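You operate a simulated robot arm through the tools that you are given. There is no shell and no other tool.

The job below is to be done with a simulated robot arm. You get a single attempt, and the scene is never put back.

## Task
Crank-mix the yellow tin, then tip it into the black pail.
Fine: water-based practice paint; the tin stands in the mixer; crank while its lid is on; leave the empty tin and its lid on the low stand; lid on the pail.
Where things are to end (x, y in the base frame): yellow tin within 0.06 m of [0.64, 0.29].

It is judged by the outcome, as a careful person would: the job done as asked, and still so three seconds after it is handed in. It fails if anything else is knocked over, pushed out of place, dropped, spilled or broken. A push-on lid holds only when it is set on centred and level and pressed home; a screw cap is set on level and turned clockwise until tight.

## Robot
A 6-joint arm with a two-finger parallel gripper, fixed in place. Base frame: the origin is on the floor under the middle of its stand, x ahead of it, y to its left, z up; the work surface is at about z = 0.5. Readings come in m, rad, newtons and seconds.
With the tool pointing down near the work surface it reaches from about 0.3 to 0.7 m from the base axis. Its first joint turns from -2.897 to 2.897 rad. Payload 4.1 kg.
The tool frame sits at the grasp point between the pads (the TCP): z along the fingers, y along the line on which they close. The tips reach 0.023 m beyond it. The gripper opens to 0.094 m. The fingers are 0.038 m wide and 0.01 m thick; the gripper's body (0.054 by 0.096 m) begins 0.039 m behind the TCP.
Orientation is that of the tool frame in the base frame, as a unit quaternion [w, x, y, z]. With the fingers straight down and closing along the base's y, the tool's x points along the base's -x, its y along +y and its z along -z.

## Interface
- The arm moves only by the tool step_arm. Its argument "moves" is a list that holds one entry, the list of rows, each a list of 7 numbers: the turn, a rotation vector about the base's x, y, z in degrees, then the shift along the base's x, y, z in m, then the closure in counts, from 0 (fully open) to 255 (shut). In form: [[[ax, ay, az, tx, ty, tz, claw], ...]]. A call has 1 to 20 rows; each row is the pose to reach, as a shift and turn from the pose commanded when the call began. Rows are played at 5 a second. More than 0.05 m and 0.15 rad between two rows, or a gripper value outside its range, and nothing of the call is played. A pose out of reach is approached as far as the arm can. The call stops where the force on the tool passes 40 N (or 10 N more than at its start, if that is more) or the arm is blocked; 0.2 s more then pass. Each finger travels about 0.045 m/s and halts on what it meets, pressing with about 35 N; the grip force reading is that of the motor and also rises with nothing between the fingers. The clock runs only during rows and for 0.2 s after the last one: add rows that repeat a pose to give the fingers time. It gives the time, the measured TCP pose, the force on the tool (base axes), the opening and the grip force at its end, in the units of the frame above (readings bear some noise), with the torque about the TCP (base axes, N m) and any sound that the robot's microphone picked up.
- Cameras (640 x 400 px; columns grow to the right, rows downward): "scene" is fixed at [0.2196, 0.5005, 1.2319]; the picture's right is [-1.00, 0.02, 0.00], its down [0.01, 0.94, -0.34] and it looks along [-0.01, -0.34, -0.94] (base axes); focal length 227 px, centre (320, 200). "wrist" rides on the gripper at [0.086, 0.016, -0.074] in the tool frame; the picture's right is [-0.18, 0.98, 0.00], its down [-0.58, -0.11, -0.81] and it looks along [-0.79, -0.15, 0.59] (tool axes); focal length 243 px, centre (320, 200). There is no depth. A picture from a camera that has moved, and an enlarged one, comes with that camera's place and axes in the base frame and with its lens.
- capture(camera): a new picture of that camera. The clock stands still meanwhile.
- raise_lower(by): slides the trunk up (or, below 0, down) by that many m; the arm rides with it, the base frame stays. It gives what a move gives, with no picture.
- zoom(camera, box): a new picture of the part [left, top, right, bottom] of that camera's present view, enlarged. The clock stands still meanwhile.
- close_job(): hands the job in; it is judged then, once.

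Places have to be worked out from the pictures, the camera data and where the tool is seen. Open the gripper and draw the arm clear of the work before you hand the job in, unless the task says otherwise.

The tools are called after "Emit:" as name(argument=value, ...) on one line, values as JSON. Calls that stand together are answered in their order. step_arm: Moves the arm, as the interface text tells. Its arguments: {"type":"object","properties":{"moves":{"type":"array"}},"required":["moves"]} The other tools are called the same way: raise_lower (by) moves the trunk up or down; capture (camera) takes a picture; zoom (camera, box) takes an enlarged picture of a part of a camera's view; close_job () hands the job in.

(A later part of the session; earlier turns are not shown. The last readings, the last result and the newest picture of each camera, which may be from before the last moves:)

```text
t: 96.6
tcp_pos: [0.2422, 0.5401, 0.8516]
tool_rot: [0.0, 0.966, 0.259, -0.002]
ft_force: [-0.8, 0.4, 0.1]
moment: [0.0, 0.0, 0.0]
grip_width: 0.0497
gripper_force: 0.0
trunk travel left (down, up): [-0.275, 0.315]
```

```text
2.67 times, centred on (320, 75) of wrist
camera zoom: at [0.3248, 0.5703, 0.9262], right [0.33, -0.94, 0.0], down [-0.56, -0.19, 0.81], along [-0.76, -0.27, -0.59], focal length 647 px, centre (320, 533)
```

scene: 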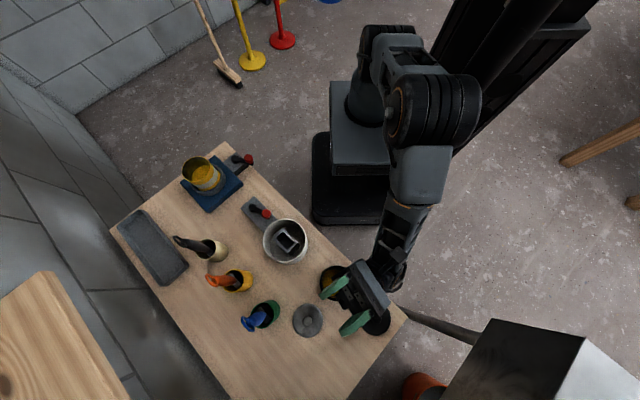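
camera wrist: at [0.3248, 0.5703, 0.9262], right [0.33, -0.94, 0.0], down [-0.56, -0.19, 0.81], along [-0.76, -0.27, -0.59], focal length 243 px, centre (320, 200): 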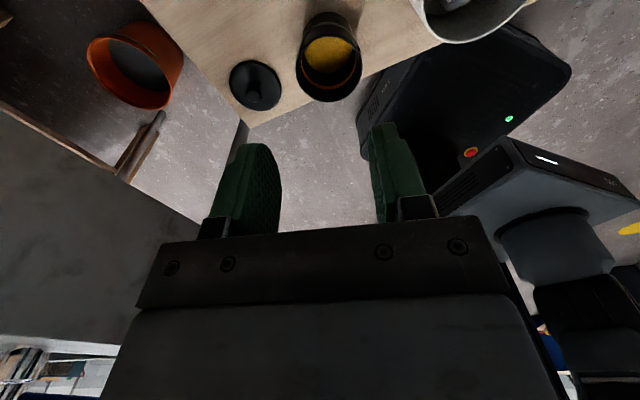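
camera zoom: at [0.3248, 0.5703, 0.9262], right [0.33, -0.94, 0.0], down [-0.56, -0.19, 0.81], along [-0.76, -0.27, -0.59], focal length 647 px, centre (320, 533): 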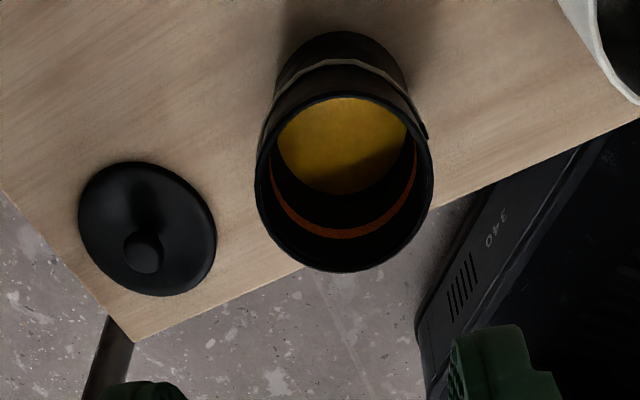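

The pail rim centre is near (0.174, 0.503) at about z 0.585 and 0.093 wide, with plenty of room inside. I now travel back over the mixer at safe height, turning so the fingers will close across the blue base's diagonal, and open fully.

Emit:
step_arm(moves=[[[0, 0, -8.25, 0.0168, -0.0181, 0, 60], [0, 0, -16.5, 0.0336, -0.0362, 0, 0], [0, 0, -24.75, 0.0504, -0.0543, 0, 0], [0, 0, -33, 0.0672, -0.0724, 0, 0], [0, 0, -41.25, 0.084, -0.0905, 0, 0], [0, 0, -49.5, 0.1007, -0.1086, 0, 0], [0, 0, -57.75, 0.1175, -0.1267, 0, 0], [0, 0, -66, 0.1343, -0.1448, 0, 0], [0, 0, -74.25, 0.1511, -0.1629, 0, 0], [0, 0, -82.5, 0.1679, -0.181, 0, 0], [0, 0, -90.75, 0.1847, -0.1992, 0, 0], [0, 0, -99, 0.2015, -0.2173, 0, 0], [0, 0, -107.25, 0.2183, -0.2354, 0, 0], [0, 0, -115.5, 0.2351, -0.2535, 0, 0], [0, 0, -123.75, 0.2519, -0.2716, 0, 0], [0, 0, -132, 0.2686, -0.2897, 0, 0], [0, 0, -140.25, 0.2854, -0.3078, 0, 0], [0, 0, -148.5, 0.3022, -0.3259, 0, 0], [0, 0, -156.75, 0.319, -0.344, 0, 0], [0, 0, -165, 0.3358, -0.3621, 0, 0]]])

Emit:
capture(camera="wrist")

Emit:
capture(camera="scene")

```text
t: 100.8
tcp_pos: [0.5777, 0.1784, 0.852]
tool_rot: [0.0, -0.382, 0.924, 0.0]
ft_force: [0.3, -0.6, 0.0]
moment: [-0.03, 0.03, -0.02]
grip_width: 0.0939
gripper_force: 0.2
trunk travel left (down, up): [-0.275, 0.315]
```

```text
taken
camera wrist: at [0.5051, 0.129, 0.9267], right [-0.56, 0.83, 0.0], down [0.49, 0.33, 0.81], along [0.67, 0.45, -0.59], focal length 243 px, centre (320, 200)
```

wrist: 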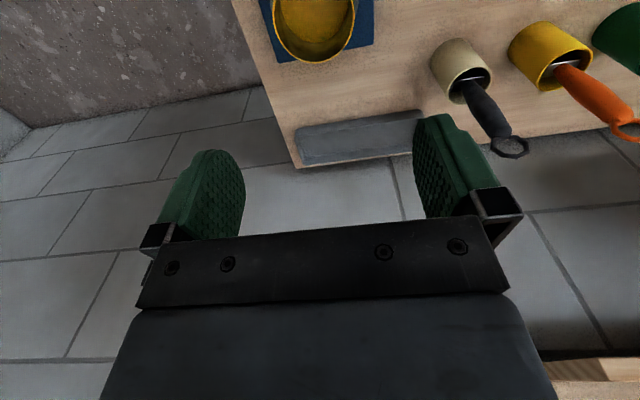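

```text
taken
```

scene: 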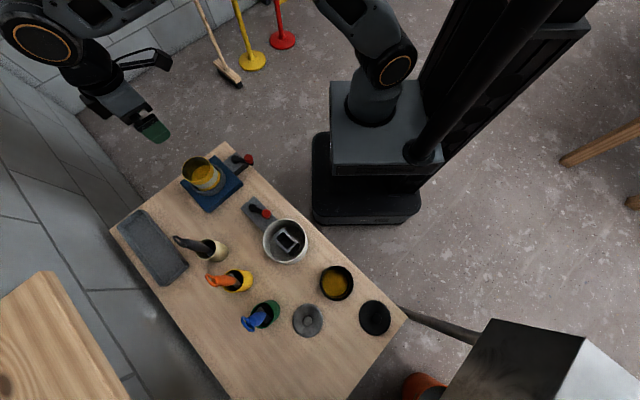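

I'm over the tin at (0.578, 0.178) with the fingers fully open at 0.094 m. I descend partway and check centring, because the side clearance is only a few millimetres.

Emit:
step_arm(moves=[[[0, 0, 0, 0, 0, -0.04, 0], [0, 0, 0, 0, 0, -0.08, 0], [0, 0, 0, 0, 0, -0.12, 0], [0, 0, 0, 0, 0, -0.16, 0], [0, 0, 0, 0, 0, -0.175, 0], [0, 0, 0, 0, 0, -0.175, 0]]])

Emit:
capture(camera="wrist")

Emit:
zoom(camera="scene", box=[165, 120, 265, 210])

```text
t: 102.2
tcp_pos: [0.5772, 0.1784, 0.6785]
tool_rot: [0.001, -0.383, 0.924, 0.0]
ft_force: [0.3, 0.1, -0.4]
moment: [-0.01, 0.04, -0.01]
grip_width: 0.0941
gripper_force: 0.0
trunk travel left (down, up): [-0.275, 0.315]
```

```text
taken
camera wrist: at [0.5045, 0.1287, 0.752], right [-0.56, 0.83, 0.0], down [0.49, 0.33, 0.81], along [0.67, 0.46, -0.59], focal length 243 px, centre (320, 200)
```

wrist: 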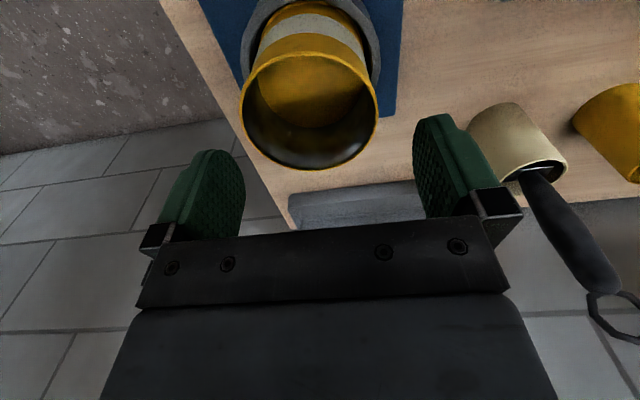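

```text
4.44 times, centred on (215, 165) of scene
camera zoom: at [0.2196, 0.5005, 1.2319], right [-1.0, 0.02, 0.0], down [0.01, 0.94, -0.34], along [-0.01, -0.34, -0.94], focal length 1010 px, centre (787, 356)
```

zoom: 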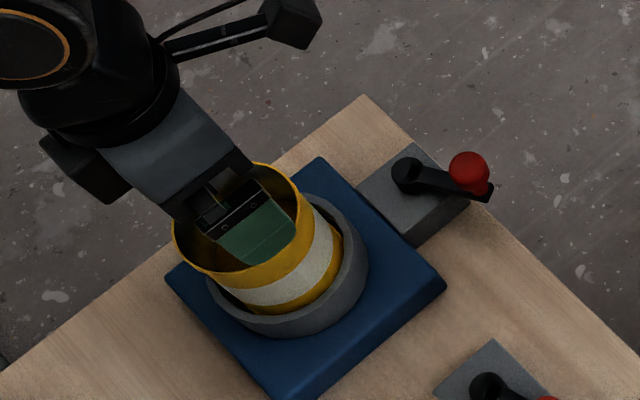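

Fitting the rim circle in both cameras puts the tin at about (0.5836, 0.1765). My fingers are about 6 mm off along the closing line. I shift onto it and re-check before descending.

Emit:
step_arm(moves=[[[0, 0, 0, 0.0064, -0.002, 0, 0], [0, 0, 0, 0.0064, -0.002, 0, 0], [0, 0, 0, 0.0064, -0.002, 0, 0]]])

Emit:
zoom(camera="wrist", box=[200, 30, 440, 230])

```text
t: 103.0
tcp_pos: [0.584, 0.1761, 0.6778]
tool_rot: [0.002, -0.383, 0.924, 0.0]
ft_force: [0.3, -0.8, -0.9]
moment: [-0.01, 0.0, 0.02]
grip_width: 0.0937
gripper_force: 0.1
trunk travel left (down, up): [-0.275, 0.315]
```

```text
2.00 times, centred on (320, 130) of wrist
camera zoom: at [0.5107, 0.1265, 0.7519], right [-0.56, 0.83, 0.0], down [0.49, 0.33, 0.81], along [0.67, 0.46, -0.59], focal length 485 px, centre (320, 340)
```

zoom: 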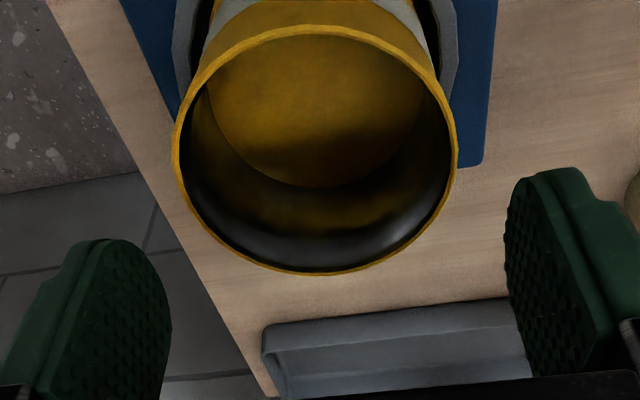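

The fingers are now centred on the tin within about 1 mm. I descend around it, keeping the tips above the cup rim and the palm above the tin's rim.

Emit:
step_arm(moves=[[[0, 0, 0, 0.0005, 0, -0.02, 0], [0, 0, 0, 0.0005, 0, -0.04, 0], [0, 0, 0, 0.0005, 0, -0.06, 0], [0, 0, 0, 0.0005, 0, -0.075, 0], [0, 0, 0, 0.0005, 0, -0.08, 0], [0, 0, 0, 0.0005, 0, -0.08, 0]]])

Emit:
capture(camera="wrist")

Emit:
zoom(camera="scene", box=[165, 120, 265, 210])

```text
t: 104.4
tcp_pos: [0.5839, 0.1751, 0.5978]
tool_rot: [0.001, -0.382, 0.924, 0.0]
ft_force: [0.0, 1.0, 1.6]
moment: [0.01, 0.03, 0.01]
grip_width: 0.0941
gripper_force: 0.1
trunk travel left (down, up): [-0.275, 0.315]
```

```text
taken
camera wrist: at [0.5114, 0.1268, 0.6719], right [-0.56, 0.83, 0.0], down [0.49, 0.33, 0.81], along [0.67, 0.46, -0.59], focal length 243 px, centre (320, 200)
```

wrist: 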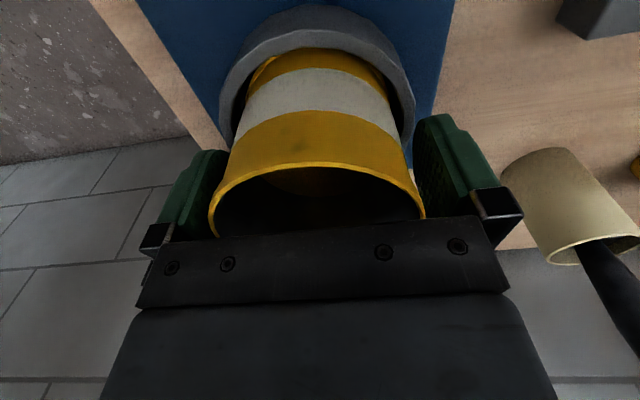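

```text
4.44 times, centred on (215, 165) of scene
camera zoom: at [0.2196, 0.5005, 1.2319], right [-1.0, 0.02, 0.0], down [0.01, 0.94, -0.34], along [-0.01, -0.34, -0.94], focal length 1010 px, centre (787, 356)
```

zoom: 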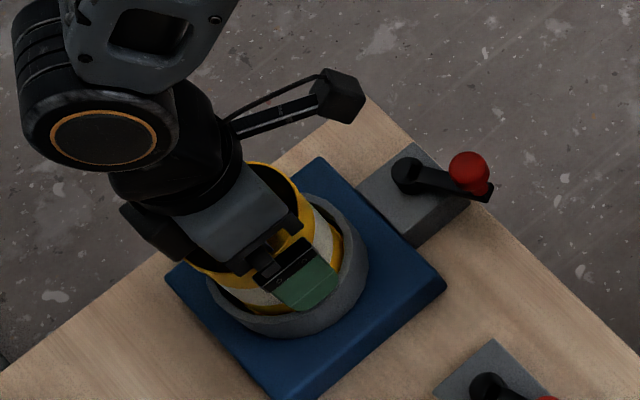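

The tin stands between the fingers with no contact. I close on it and check the grip.

Emit:
step_arm(moves=[[[0, 0, 0, 0, 0, 0, 255], [0, 0, 0, 0, 0, 0, 255], [0, 0, 0, 0, 0, 0, 255], [0, 0, 0, 0, 0, 0, 255]]])

Emit:
capture(camera="wrist")

```text
t: 105.4
tcp_pos: [0.5832, 0.1759, 0.598]
tool_rot: [0.002, -0.383, 0.924, 0.0]
ft_force: [1.1, 0.2, 0.1]
moment: [-0.07, -0.17, 0.0]
grip_width: 0.0831
gripper_force: 35.4
trunk travel left (down, up): [-0.275, 0.315]
```

```text
taken
camera wrist: at [0.5114, 0.1267, 0.672], right [-0.56, 0.83, 0.0], down [0.49, 0.33, 0.81], along [0.67, 0.46, -0.59], focal length 243 px, centre (320, 200)
```

wrist: 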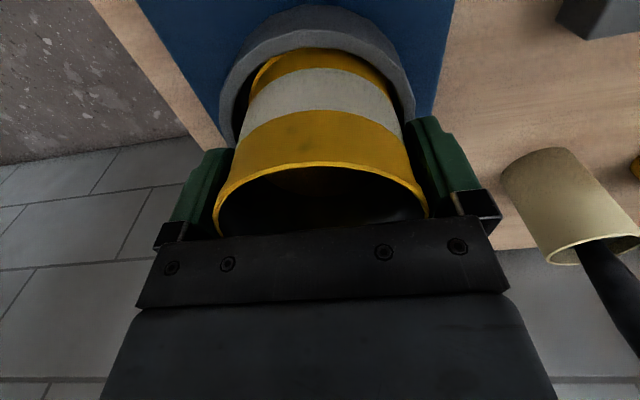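

The tin is gripped at 0.083 m with 35 N. I lift it slowly a few centimetres and check weight and grip.

Emit:
step_arm(moves=[[[0, 0, 0, 0, 0, 0.004, 255], [0, 0, 0, 0, 0, 0.01, 255], [0, 0, 0, 0, 0, 0.018, 255], [0, 0, 0, 0, 0, 0.028, 255], [0, 0, 0, 0, 0, 0.04, 255], [0, 0, 0, 0, 0, 0.04, 255]]])

Emit:
capture(camera="wrist")

Emit:
zoom(camera="scene", box=[165, 120, 265, 210])

```text
t: 106.8
tcp_pos: [0.5831, 0.1772, 0.6374]
tool_rot: [0.001, -0.383, 0.924, 0.0]
ft_force: [0.0, 0.4, -4.5]
moment: [-0.03, -0.02, -0.01]
grip_width: 0.0828
gripper_force: 34.9
trunk travel left (down, up): [-0.275, 0.315]
```

```text
taken
camera wrist: at [0.5114, 0.1273, 0.7114], right [-0.56, 0.83, 0.0], down [0.49, 0.33, 0.81], along [0.67, 0.46, -0.59], focal length 243 px, centre (320, 200)
```

wrist: 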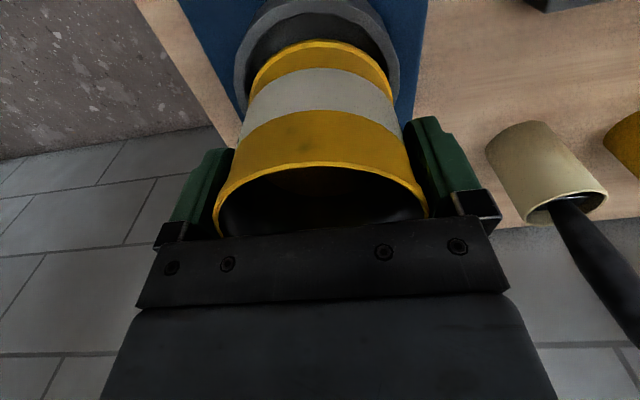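

```text
4.44 times, centred on (215, 165) of scene
camera zoom: at [0.2196, 0.5005, 1.2319], right [-1.0, 0.02, 0.0], down [0.01, 0.94, -0.34], along [-0.01, -0.34, -0.94], focal length 1010 px, centre (787, 356)
```

zoom: 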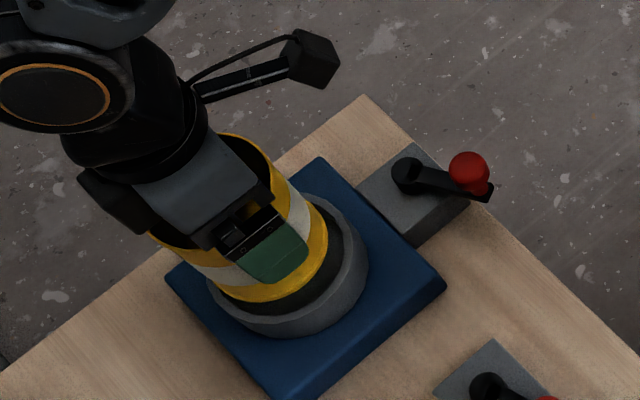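

The tin weighs about 0.46 kg with its paint and is held firmly, with no slip visible. I raise it smoothly above the brush handles.

Emit:
step_arm(moves=[[[0, 0, 0, 0, 0, 0.01, 255], [0, 0, 0, 0, 0, 0.03, 255], [0, 0, 0, 0, 0, 0.055, 255], [0, 0, 0, 0, 0, 0.085, 255], [0, 0, 0, 0, 0, 0.115, 255], [0, 0, 0, 0, 0, 0.145, 255], [0, 0, 0, 0, 0, 0.175, 255], [0, 0, 0, 0, 0, 0.2, 255], [0, 0, 0, 0, 0, 0.215, 255], [0, 0, 0, 0, 0, 0.223, 255], [0, 0, 0, 0, 0, 0.223, 255]]])

Emit:
capture(camera="wrist")

Emit:
capture(camera="scene")

```text
t: 109.2
tcp_pos: [0.5837, 0.1761, 0.8589]
tool_rot: [0.0, -0.383, 0.924, 0.0]
ft_force: [0.1, -0.2, -3.7]
moment: [-0.03, -0.02, 0.03]
grip_width: 0.0829
gripper_force: 35.6
trunk travel left (down, up): [-0.275, 0.315]
```

```text
taken
camera wrist: at [0.5114, 0.1267, 0.9347], right [-0.56, 0.83, 0.0], down [0.49, 0.33, 0.81], along [0.67, 0.46, -0.59], focal length 243 px, centre (320, 200)
```

wrist: 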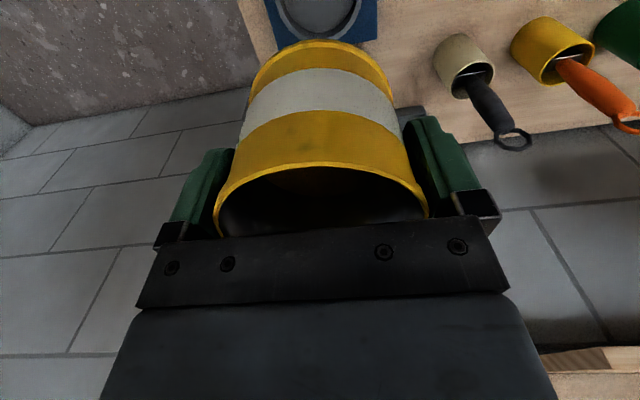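

```text
taken
```

scene: 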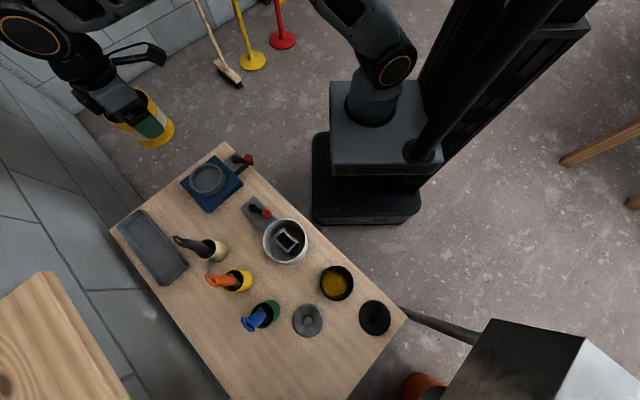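

The tin is well held and the empty cup stays in place. I carry the tin level toward the pail at moderate speed, turning gradually to the rehearsed pouring yaw (first half).

Emit:
step_arm(moves=[[[0, 0, 1.65, -0.0036, 0.0036, 0, 255], [0, 0, 4.95, -0.0107, 0.0107, 0, 255], [0, 0, 9.9, -0.0215, 0.0214, 0, 255], [0, 0, 16.5, -0.0358, 0.0357, 0, 255], [0, 0, 23.1, -0.0501, 0.05, 0, 255], [0, 0, 29.7, -0.0644, 0.0642, 0, 255], [0, 0, 36.3, -0.0787, 0.0785, 0, 255], [0, 0, 42.9, -0.093, 0.0928, 0, 255], [0, 0, 49.5, -0.1073, 0.1071, 0, 255], [0, 0, 56.1, -0.1216, 0.1213, 0, 255], [0, 0, 62.7, -0.1359, 0.1356, 0, 255], [0, 0, 69.3, -0.1502, 0.1499, 0, 255], [0, 0, 74.25, -0.161, 0.1606, 0, 255], [0, 0, 79.2, -0.1717, 0.1713, 0, 255], [0, 0, 82.5, -0.1789, 0.1785, 0, 255]]])

Emit:
step_arm(moves=[[[0, 0, 1.65, -0.0036, 0.0036, 0, 255], [0, 0, 4.95, -0.0107, 0.0107, 0, 255], [0, 0, 9.9, -0.0215, 0.0214, 0, 255], [0, 0, 16.5, -0.0358, 0.0357, 0, 255], [0, 0, 23.1, -0.0501, 0.05, 0.004, 255], [0, 0, 29.7, -0.0644, 0.0642, 0.008, 255], [0, 0, 36.3, -0.0787, 0.0785, 0.012, 255], [0, 0, 42.9, -0.093, 0.0928, 0.016, 255], [0, 0, 49.5, -0.1073, 0.1071, 0.02, 255], [0, 0, 56.1, -0.1216, 0.1213, 0.025, 255], [0, 0, 62.7, -0.1359, 0.1356, 0.03, 255], [0, 0, 69.3, -0.1502, 0.1499, 0.035, 255], [0, 0, 74.25, -0.161, 0.1606, 0.038, 255], [0, 0, 79.2, -0.1717, 0.1713, 0.04, 255], [0, 0, 82.5, -0.1789, 0.1785, 0.04, 255], [0, 0, 82.5, -0.1789, 0.1785, 0.04, 255]]])

Emit:
capture(camera="wrist")

Emit:
capture(camera="scene")

```text
t: 112.4
tcp_pos: [0.4036, 0.3556, 0.8595]
tool_rot: [0.0, 0.897, -0.441, -0.002]
ft_force: [0.8, 0.1, -3.5]
moment: [-0.02, -0.03, 0.0]
grip_width: 0.0829
gripper_force: 34.9
trunk travel left (down, up): [-0.275, 0.315]
```

```text
t: 115.8
tcp_pos: [0.2253, 0.5339, 0.8992]
tool_rot: [0.001, 0.966, 0.259, 0.0]
ft_force: [0.1, -0.5, -4.4]
moment: [-0.03, 0.0, 0.0]
grip_width: 0.083
gripper_force: 35.3
trunk travel left (down, up): [-0.275, 0.315]
```

```text
taken
camera wrist: at [0.309, 0.5634, 0.9739], right [0.33, -0.94, 0.0], down [-0.56, -0.2, 0.81], along [-0.76, -0.27, -0.59], focal length 243 px, centre (320, 200)
```

wrist: 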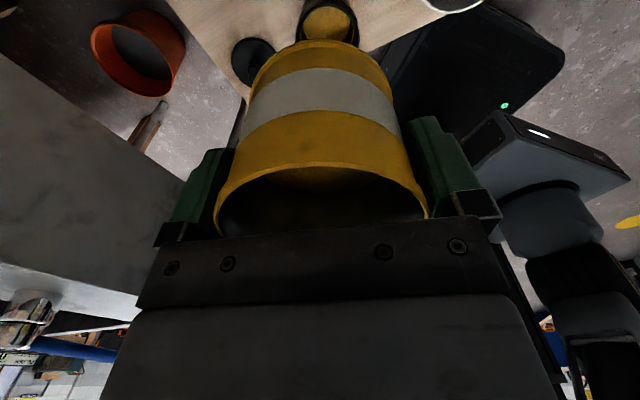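

```text
taken
```

scene: 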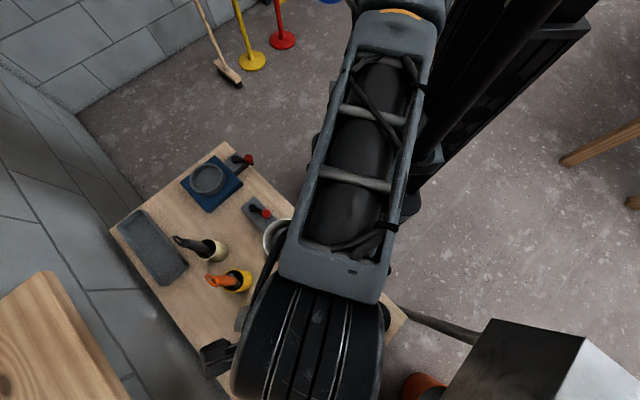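

The tin is beside the pail at the rehearsed pose, with paint about 55 mm below its rim, so it only starts to pour beyond roughly 55°. I tilt 32° now, which lifts the camera away from the blue handle, before lowering the trunk.

Emit:
step_arm(moves=[[[1, -1.73, 0, 0, 0, 0, 255], [3, -5.2, 0, 0, 0, 0, 255], [5, -8.66, 0, 0, 0, 0, 255], [7, -12.12, 0, 0, 0, 0, 255], [9, -15.59, 0, 0, 0, 0, 255], [11, -19.05, 0, 0, 0, 0, 255], [13, -22.52, 0, 0, 0, 0, 255], [15, -25.98, 0, 0, 0, 0, 255], [16, -27.71, 0, 0, 0, 0, 255], [16, -27.71, 0, 0, 0, 0, 255]]])

Emit:
capture(camera="wrist")

```text
t: 118.0
tcp_pos: [0.2255, 0.5337, 0.9001]
tool_rot: [-0.071, 0.929, 0.249, 0.266]
ft_force: [-0.4, -0.1, -4.9]
moment: [-0.03, 0.05, 0.01]
grip_width: 0.083
gripper_force: 34.7
trunk travel left (down, up): [-0.275, 0.315]
```

```text
taken
camera wrist: at [0.2636, 0.5368, 1.0091], right [0.36, -0.93, -0.1], down [-0.85, -0.36, 0.38], along [-0.39, -0.05, -0.92], focal length 243 px, centre (320, 200)
```

wrist: 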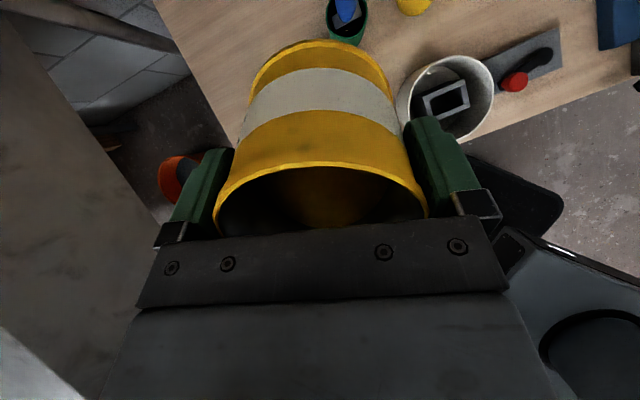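

The tilt is steady and the grip is unchanged. I lower the trunk in stages, checking the readings as it goes.

Emit:
raise_lower(by=-0.07)

Emit:
capture(camera="scene")

```text
t: 119.0
tcp_pos: [0.2269, 0.5332, 0.8308]
tool_rot: [-0.07, 0.929, 0.248, 0.266]
ft_force: [0.3, 0.3, -5.1]
moment: [-0.04, 0.03, 0.0]
grip_width: 0.0828
gripper_force: 34.9
trunk travel left (down, up): [-0.205, 0.385]
```

```text
taken
```

scene: 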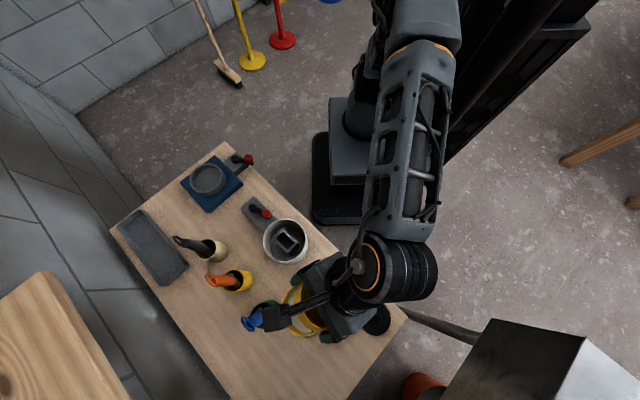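

The trunk moved smoothly and the grip is steady. I lower it further.

Emit:
raise_lower(by=-0.07)

Emit:
capture(camera="wrist")

Emit:
capture(camera="scene")

```text
t: 120.1
tcp_pos: [0.226, 0.5326, 0.7601]
tool_rot: [-0.07, 0.929, 0.249, 0.265]
ft_force: [0.7, 0.2, -4.8]
moment: [-0.05, -0.01, 0.03]
grip_width: 0.0828
gripper_force: 35.1
trunk travel left (down, up): [-0.135, 0.455]
```

```text
taken
camera wrist: at [0.2637, 0.5368, 0.869], right [0.36, -0.93, -0.1], down [-0.85, -0.36, 0.38], along [-0.39, -0.05, -0.92], focal length 243 px, centre (320, 200)
```

wrist: 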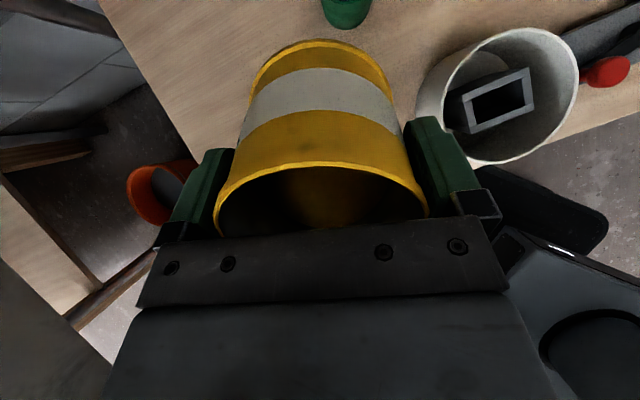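

```text
taken
```

scene: 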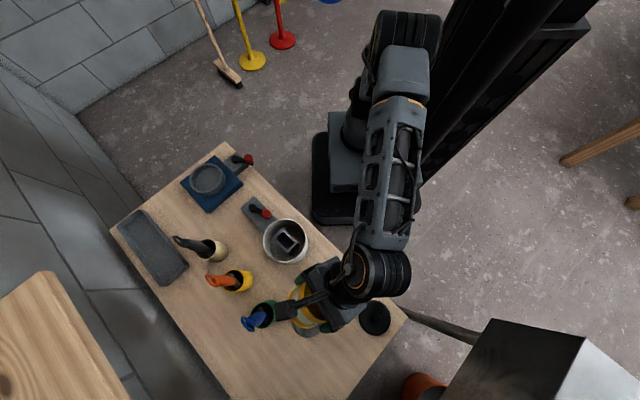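

Everything is clear so far, with the tool at 0.760. I lower the last 0.065 m to pouring height.

Emit:
raise_lower(by=-0.065)

Emit:
capture(camera="scene")

Emit:
zoom(camera="scene", box=[230, 230, 420, 350])

```text
t: 121.2
tcp_pos: [0.226, 0.5336, 0.6956]
tool_rot: [-0.071, 0.929, 0.248, 0.265]
ft_force: [0.4, 0.2, -4.5]
moment: [-0.03, 0.02, -0.01]
grip_width: 0.083
gripper_force: 35.0
trunk travel left (down, up): [-0.07, 0.52]
```

```text
taken
```

scene: 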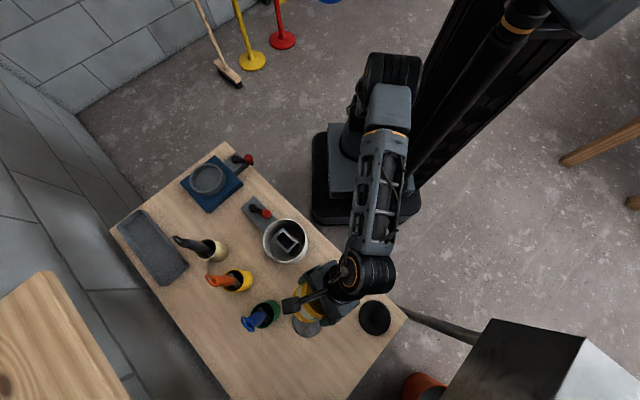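

```text
3.33 times, centred on (325, 290) of scene
camera zoom: at [0.2196, 0.5005, 1.2319], right [-1.0, 0.02, 0.0], down [0.01, 0.94, -0.34], along [-0.01, -0.34, -0.94], focal length 757 px, centre (303, -100)
```

zoom: 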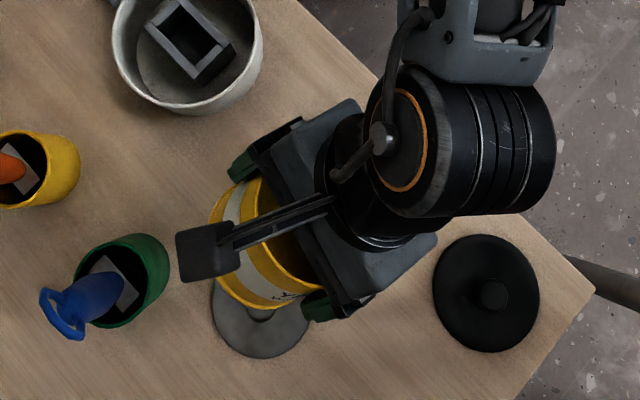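

The tool is at 0.6956, the tin's pouring lip is over the pail's centre, and the arm is clear of the handles. I start tipping slowly, moving the tool so the lip stays over the pail.

Emit:
step_arm(moves=[[[2, -3.46, 0, 0.0021, 0.0012, 0, 255], [4, -6.93, 0, 0.002, 0.0012, -0.001, 255], [6, -10.39, 0, 0.0017, 0.001, -0.002, 255], [8, -13.86, 0, 0.0013, 0.0008, -0.003, 255], [9.5, -16.45, 0, 0.0008, 0.0004, -0.004, 255], [11, -19.05, 0, 0.0002, 0.0001, -0.005, 255], [12, -20.78, 0, -0.0003, -0.0002, -0.005, 255], [13, -22.52, 0, -0.0009, -0.0005, -0.005, 255], [14, -24.25, 0, -0.0014, -0.0008, -0.005, 255], [15, -25.98, 0, -0.002, -0.0012, -0.005, 255], [16, -27.71, 0, -0.0027, -0.0015, -0.005, 255]]])

Emit:
capture(camera="wrist")

Emit:
zoom(camera="scene", box=[230, 230, 420, 350])

```text
t: 123.6
tcp_pos: [0.2233, 0.531, 0.6898]
tool_rot: [-0.136, 0.82, 0.219, 0.51]
ft_force: [0.6, -0.2, -3.9]
moment: [-0.08, 0.13, 0.06]
grip_width: 0.0829
gripper_force: 35.0
trunk travel left (down, up): [-0.07, 0.52]
```

```text
taken
camera wrist: at [0.2063, 0.5037, 0.8003], right [0.42, -0.89, -0.16], down [-0.9, -0.4, -0.17], along [0.08, 0.22, -0.97], focal length 243 px, centre (320, 200)
```

wrist: 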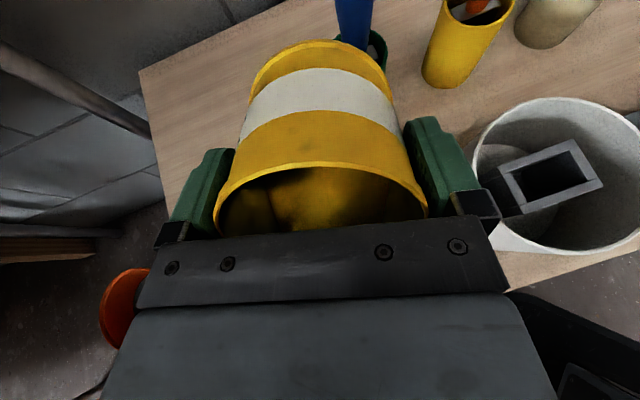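

```text
3.33 times, centred on (325, 290) of scene
camera zoom: at [0.2196, 0.5005, 1.2319], right [-1.0, 0.02, 0.0], down [0.01, 0.94, -0.34], along [-0.01, -0.34, -0.94], focal length 757 px, centre (303, -100)
```

zoom: 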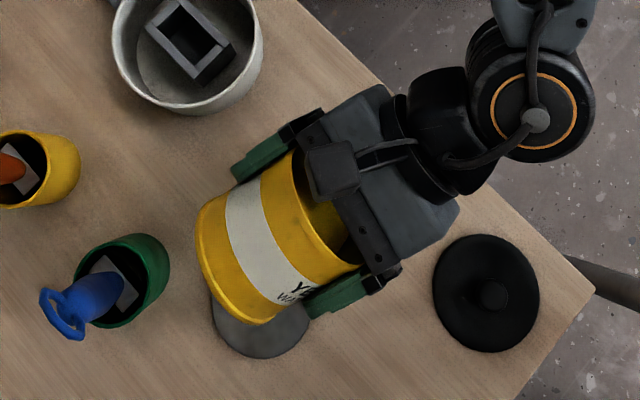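

The tilt is at 64° with paint at the lip, and nothing is on the table. I continue tipping slowly to 100°, tracking the lip over the pail.

Emit:
step_arm(moves=[[[1, -1.73, 0, -0.0007, -0.0004, 0, 255], [2, -3.46, 0, -0.0015, -0.0009, 0, 255], [3, -5.2, 0, -0.0023, -0.0013, 0, 255], [4, -6.93, 0, -0.0031, -0.0018, 0, 255], [5, -8.66, 0, -0.004, -0.0023, 0, 255], [6, -10.39, 0, -0.0049, -0.0028, 0, 255], [7, -12.12, 0, -0.0059, -0.0034, 0, 255], [8, -13.86, 0, -0.0069, -0.004, 0, 255], [9, -15.59, 0, -0.008, -0.0046, 0, 255], [10, -17.32, 0, -0.0091, -0.0052, 0, 255], [11, -19.05, 0, -0.0102, -0.0059, 0, 255], [12, -20.78, 0, -0.0113, -0.0066, 0, 255], [13, -22.52, 0, -0.0126, -0.0072, 0, 255], [14.5, -25.11, 0, -0.0144, -0.0083, 0, 255], [16, -27.71, 0, -0.0163, -0.0094, 0, 255], [18, -31.18, 0, -0.019, -0.011, 0, 255]]])

Emit:
capture(camera="wrist")

Emit:
zoom(camera="scene", box=[230, 230, 420, 350])

```text
t: 127.0
tcp_pos: [0.2039, 0.5213, 0.691]
tool_rot: [-0.199, 0.621, 0.167, 0.74]
ft_force: [0.7, -0.3, -4.6]
moment: [-0.07, 0.09, 0.0]
grip_width: 0.0817
gripper_force: 35.2
trunk travel left (down, up): [-0.07, 0.52]
```

```text
taken
camera wrist: at [0.1359, 0.4628, 0.7625], right [0.52, -0.84, -0.18], down [-0.65, -0.25, -0.71], along [0.55, 0.49, -0.68], focal length 243 px, centre (320, 200)
```

wrist: 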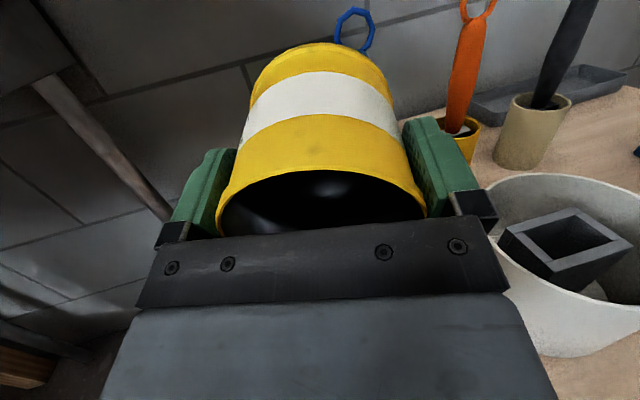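

```text
3.33 times, centred on (325, 290) of scene
camera zoom: at [0.2196, 0.5005, 1.2319], right [-1.0, 0.02, 0.0], down [0.01, 0.94, -0.34], along [-0.01, -0.34, -0.94], focal length 757 px, centre (303, -100)
```

zoom: 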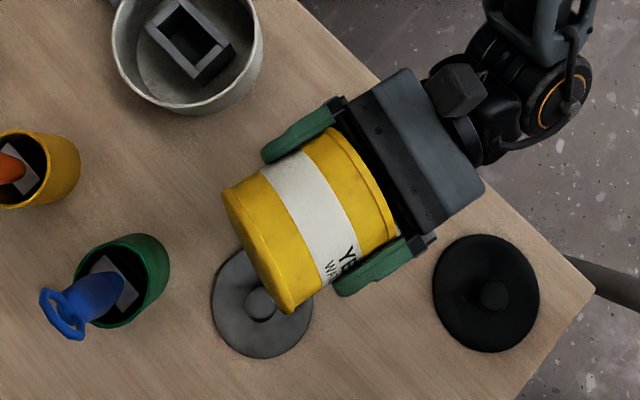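

The tin is at 100° and its bottom looks bare, with no paint on the table or arm. I tip on to 134° and hold so it drains.

Emit:
step_arm(moves=[[[1.5, -2.6, 0, -0.0025, -0.0015, 0, 255], [3, -5.2, 0, -0.0051, -0.003, 0, 255], [4.5, -7.79, 0, -0.0077, -0.0045, 0, 255], [6, -10.39, 0, -0.0103, -0.006, 0, 255], [7.5, -12.99, 0, -0.0129, -0.0075, 0, 255], [9, -15.59, 0, -0.0157, -0.009, 0, 255], [10.5, -18.19, 0, -0.0184, -0.0106, 0, 255], [12, -20.78, 0, -0.021, -0.0122, 0, 255], [13.5, -23.38, 0, -0.0238, -0.0138, 0, 255], [15, -25.98, 0, -0.0265, -0.0153, 0, 255], [16, -27.71, 0, -0.0283, -0.0164, 0, 255], [17, -29.44, 0, -0.0301, -0.0174, 0, 255], [17, -29.44, 0, -0.0301, -0.0174, 0, 255], [17, -29.44, 0, -0.0301, -0.0174, 0, 255], [17, -29.44, 0, -0.0301, -0.0174, 0, 255], [17, -29.44, 0, -0.0301, -0.0174, 0, 255]]])

Emit:
capture(camera="wrist")

Emit:
zoom(camera="scene", box=[230, 230, 420, 350])

```text
t: 130.4
tcp_pos: [0.1746, 0.5031, 0.6896]
tool_rot: [-0.239, 0.378, 0.102, 0.889]
ft_force: [0.5, 0.4, -4.7]
moment: [-0.05, 0.06, 0.02]
grip_width: 0.0819
gripper_force: 35.3
trunk travel left (down, up): [-0.07, 0.52]
```

```text
taken
camera wrist: at [0.0839, 0.433, 0.7006], right [0.6, -0.79, -0.13], down [-0.21, 0.01, -0.98], along [0.77, 0.62, -0.16], focal length 243 px, centre (320, 200)
```

wrist: 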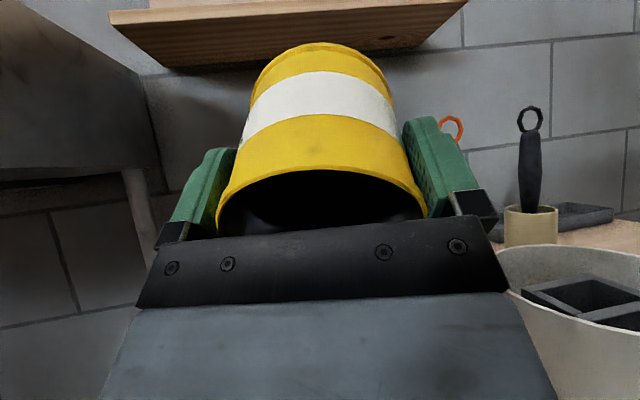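

```text
3.33 times, centred on (325, 290) of scene
camera zoom: at [0.2196, 0.5005, 1.2319], right [-1.0, 0.02, 0.0], down [0.01, 0.94, -0.34], along [-0.01, -0.34, -0.94], focal length 757 px, centre (303, -100)
```

zoom: 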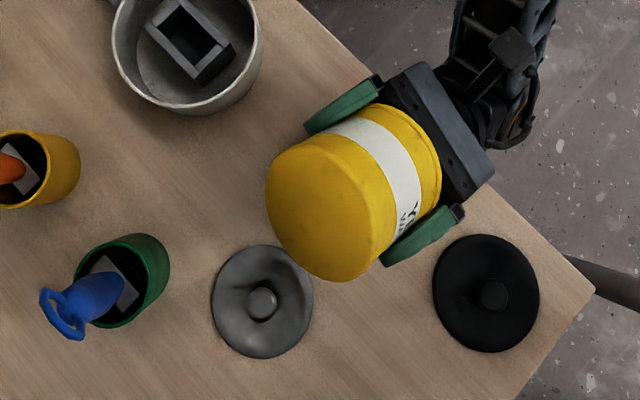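

Nothing has spilled. The weight reading hasn't dropped clearly, so I hold the tin inverted a few seconds longer to let it drain fully.

Emit:
step_arm(moves=[[[0, 0, 0, 0, 0, 0, 255], [0, 0, 0, 0, 0, 0, 255], [0, 0, 0, 0, 0, 0, 255], [0, 0, 0, 0, 0, 0, 255], [0, 0, 0, 0, 0, 0, 255], [0, 0, 0, 0, 0, 0, 255], [0, 0, 0, 0, 0, 0, 255], [0, 0, 0, 0, 0, 0, 255], [0, 0, 0, 0, 0, 0, 255], [0, 0, 0, 0, 0, 0, 255], [0, 0, 0, 0, 0, 0, 255], [0, 0, 0, 0, 0, 0, 255], [0, 0, 0, 0, 0, 0, 255], [0, 0, 0, 0, 0, 0, 255], [0, 0, 0, 0, 0, 0, 255]]])

Emit:
zoom(camera="wrist", box=[200, 140, 440, 260])

```text
t: 133.6
tcp_pos: [0.1731, 0.5045, 0.6897]
tool_rot: [-0.238, 0.378, 0.101, 0.889]
ft_force: [0.8, 0.8, -4.0]
moment: [-0.06, 0.07, 0.02]
grip_width: 0.0816
gripper_force: 34.9
trunk travel left (down, up): [-0.07, 0.52]
```

```text
2.67 times, centred on (320, 200) of wrist
camera zoom: at [0.0839, 0.433, 0.7006], right [0.6, -0.79, -0.13], down [-0.21, 0.01, -0.98], along [0.77, 0.62, -0.16], focal length 647 px, centre (320, 200)
```

zoom: 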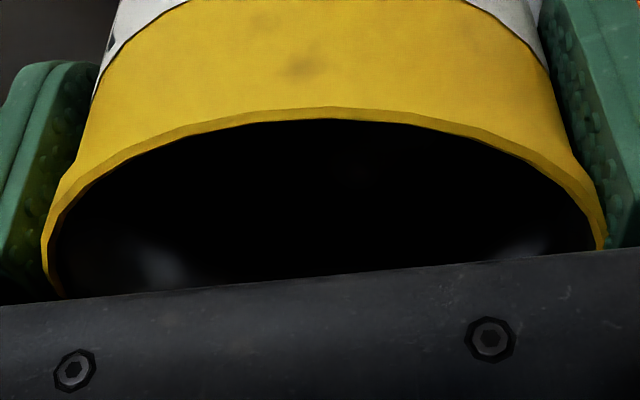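

The tin's inside is bare. I turn it back upright along the same path, keeping the lip over the pail, to the 32° carrying tilt.

Emit:
step_arm(moves=[[[-3.5, 6.06, 0, 0.0063, 0.0037, 0, 255], [-7, 12.12, 0, 0.0127, 0.0074, 0, 255], [-10.5, 18.19, 0, 0.019, 0.011, 0, 255], [-14, 24.25, 0, 0.025, 0.0145, 0, 255], [-17, 29.44, 0, 0.0301, 0.0174, 0, 255], [-20.5, 35.51, 0, 0.0347, 0.0201, 0, 255], [-24, 41.57, 0, 0.0389, 0.0225, 0, 255], [-27.5, 47.63, 0, 0.0427, 0.0247, 0, 255], [-31, 53.69, 0, 0.046, 0.0266, 0, 255], [-34.5, 59.75, 0, 0.0487, 0.0281, 0.001, 255], [-38, 65.82, 0, 0.0509, 0.0294, 0.002, 255], [-41.5, 71.88, 0, 0.0526, 0.0304, 0.003, 255], [-45, 77.94, 0, 0.0535, 0.0309, 0.004, 255], [-48.5, 84, 0, 0.0539, 0.0311, 0.005, 255], [-51, 88.33, 0, 0.0539, 0.0311, 0.005, 255], [-51, 88.33, 0, 0.0539, 0.0311, 0.005, 255]]])

Emit:
capture(camera="wrist")

Emit:
zoom(camera="scene", box=[230, 230, 420, 350])

```text
t: 137.0
tcp_pos: [0.2276, 0.5343, 0.6953]
tool_rot: [-0.07, 0.929, 0.248, 0.265]
ft_force: [-0.1, -0.1, -4.6]
moment: [0.0, 0.05, -0.03]
grip_width: 0.0817
gripper_force: 35.4
trunk travel left (down, up): [-0.07, 0.52]
```

```text
taken
camera wrist: at [0.2657, 0.538, 0.8039], right [0.36, -0.93, -0.1], down [-0.85, -0.36, 0.38], along [-0.39, -0.05, -0.92], focal length 243 px, centre (320, 200)
```

wrist: 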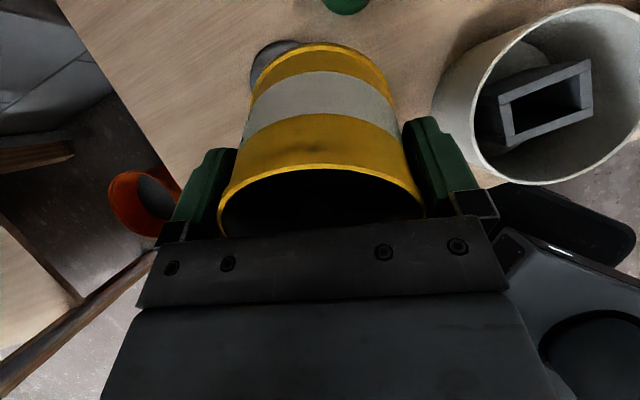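

```text
3.33 times, centred on (325, 290) of scene
camera zoom: at [0.2196, 0.5005, 1.2319], right [-1.0, 0.02, 0.0], down [0.01, 0.94, -0.34], along [-0.01, -0.34, -0.94], focal length 757 px, centre (303, -100)
```

zoom: 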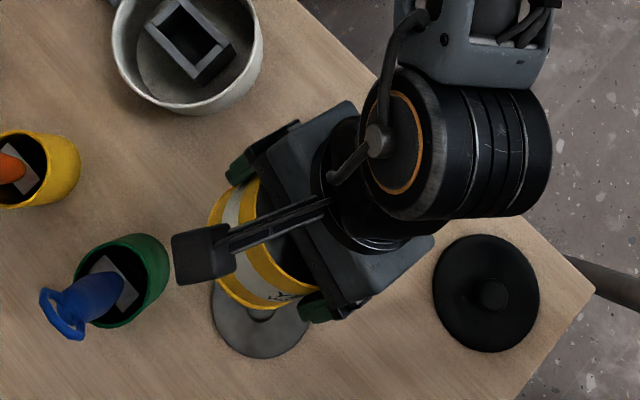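

The tin is visibly empty, the table is clean and the grip is steady. I raise the trunk back up before carrying the tin away.

Emit:
raise_lower(by=0.1)

Emit:
raise_lower(by=0.105)

Emit:
step_arm(moves=[[[-3, 5.2, 0, 0, 0, 0, 255], [-6, 10.39, 0, 0, 0, 0, 255], [-9, 15.59, 0, 0, 0, 0, 255], [-12, 20.78, 0, 0, 0, 0, 255], [-15, 25.98, 0, 0, 0, 0, 255], [-16, 27.71, 0, 0, 0, 0, 255], [-16, 27.71, 0, 0, 0, 0, 255]]])

Emit:
capture(camera="wrist")

Emit:
capture(camera="scene")

```text
t: 138.3
tcp_pos: [0.2279, 0.5355, 0.7962]
tool_rot: [-0.07, 0.929, 0.248, 0.265]
ft_force: [-0.2, -0.2, -3.7]
moment: [-0.03, 0.02, 0.02]
grip_width: 0.0819
gripper_force: 35.1
trunk travel left (down, up): [-0.17, 0.42]
```

```text
t: 139.7
tcp_pos: [0.2285, 0.5349, 0.8997]
tool_rot: [-0.071, 0.929, 0.249, 0.266]
ft_force: [-0.8, 0.0, -5.1]
moment: [-0.03, 0.06, 0.01]
grip_width: 0.0816
gripper_force: 35.1
trunk travel left (down, up): [-0.275, 0.315]
```

```text
t: 141.3
tcp_pos: [0.2278, 0.5347, 0.901]
tool_rot: [0.002, 0.966, 0.259, -0.001]
ft_force: [-0.8, -0.6, -3.6]
moment: [0.01, -0.02, -0.01]
grip_width: 0.0816
gripper_force: 35.1
trunk travel left (down, up): [-0.275, 0.315]
```

```text
taken
camera wrist: at [0.3114, 0.5645, 0.9744], right [0.33, -0.94, 0.0], down [-0.56, -0.19, 0.81], along [-0.76, -0.27, -0.59], focal length 243 px, centre (320, 200)
```

wrist: 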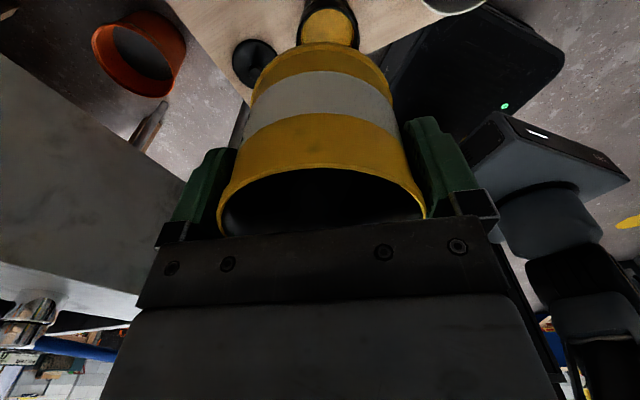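

```text
taken
```

scene: 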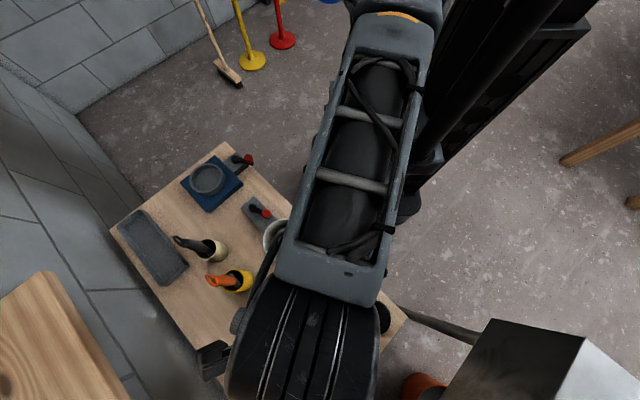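

The tin is upright and held. I carry it back at height toward the target side, turning so the fingers will close along the gap between the mixer base and the tray.

Emit:
step_arm(moves=[[[0, 0, -8.25, 0.0166, -0.0132, 0, 255], [0, 0, -16.5, 0.0332, -0.0265, 0, 255], [0, 0, -24.75, 0.0498, -0.0397, 0, 255], [0, 0, -33, 0.0664, -0.0529, 0, 255], [0, 0, -41.25, 0.083, -0.0662, -0.005, 255], [0, 0, -49.5, 0.0996, -0.0794, -0.01, 255], [0, 0, -57.75, 0.1162, -0.0926, -0.015, 255], [0, 0, -66, 0.1328, -0.1059, -0.02, 255], [0, 0, -74.25, 0.1494, -0.1191, -0.025, 255], [0, 0, -82.5, 0.166, -0.1324, -0.03, 255], [0, 0, -90.75, 0.1826, -0.1456, -0.035, 255], [0, 0, -99, 0.1992, -0.1588, -0.04, 255], [0, 0, -107.25, 0.2158, -0.1721, -0.04, 255], [0, 0, -115.5, 0.2324, -0.1853, -0.04, 255], [0, 0, -123.75, 0.249, -0.1985, -0.04, 255], [0, 0, -132, 0.2656, -0.2118, -0.04, 255], [0, 0, -140.25, 0.2822, -0.225, -0.04, 255], [0, 0, -148.5, 0.2988, -0.2382, -0.04, 255], [0, 0, -156.75, 0.3154, -0.2515, -0.04, 255], [0, 0, -165, 0.332, -0.2647, -0.04, 255]]])

Emit:
capture(camera="wrist")

Emit:
capture(camera="scene")

```text
t: 145.5
tcp_pos: [0.5604, 0.2692, 0.8615]
tool_rot: [-0.001, -0.381, 0.925, 0.001]
ft_force: [0.2, -0.6, -4.7]
moment: [-0.01, 0.0, 0.01]
grip_width: 0.0816
gripper_force: 35.3
trunk travel left (down, up): [-0.275, 0.315]
```

```text
taken
camera wrist: at [0.4882, 0.2199, 0.9347], right [-0.56, 0.83, 0.0], down [0.49, 0.33, 0.81], along [0.67, 0.45, -0.59], focal length 243 px, centre (320, 200)
```

wrist: 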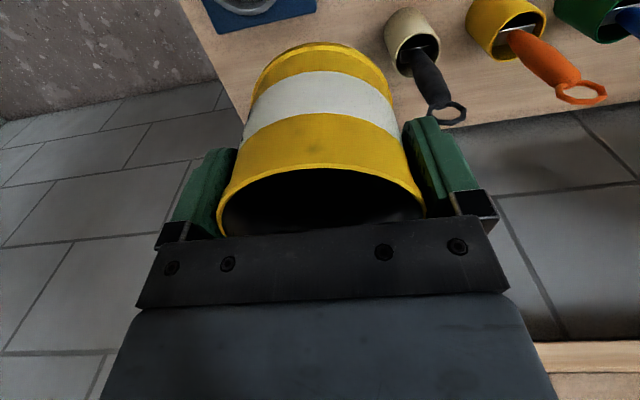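

```text
taken
```

scene: 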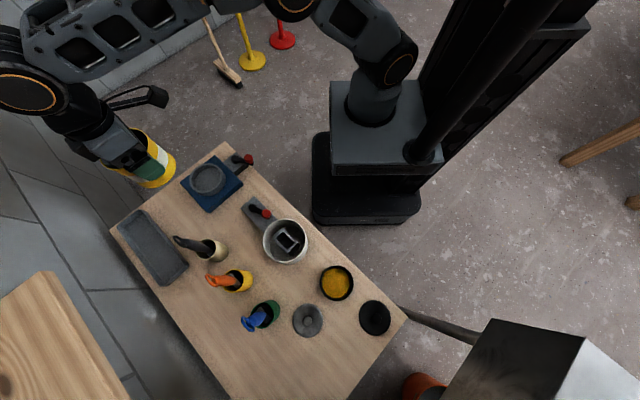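

The pail now shows a larger, higher yellow surface, so the paint went in. I zoom in to check around the pail for spills and the mixer area before setting the tin down.

Emit:
zoom(camera="scene", box=[290, 240, 410, 345])

Emit:
zoom(camera="scene", box=[110, 140, 270, 290])

```text
3.81 times, centred on (350, 292) of scene
camera zoom: at [0.2196, 0.5005, 1.2319], right [-1.0, 0.02, 0.0], down [0.01, 0.94, -0.34], along [-0.01, -0.34, -0.94], focal length 865 px, centre (206, -152)
```

zoom: 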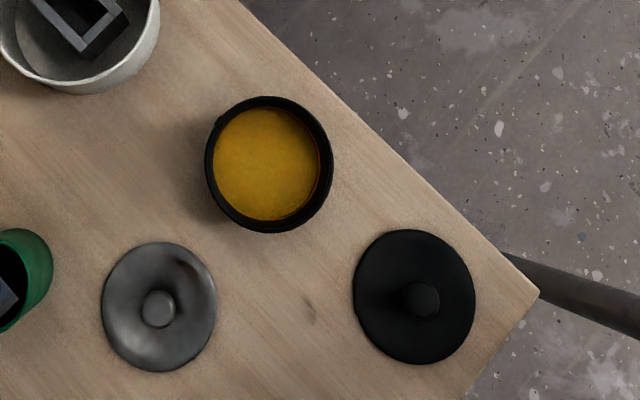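

```text
2.67 times, centred on (190, 215) of scene
camera zoom: at [0.2196, 0.5005, 1.2319], right [-1.0, 0.02, 0.0], down [0.01, 0.94, -0.34], along [-0.01, -0.34, -0.94], focal length 606 px, centre (667, 160)
```

zoom: 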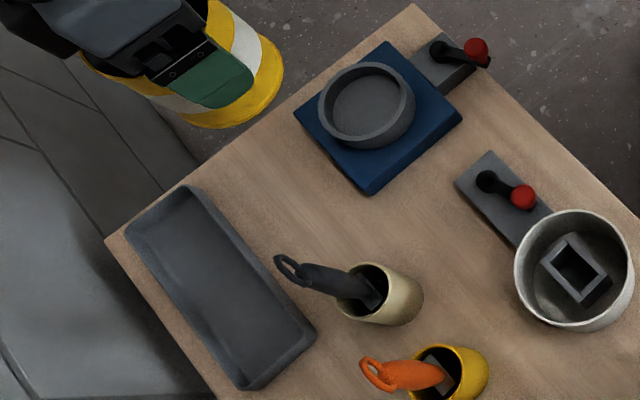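

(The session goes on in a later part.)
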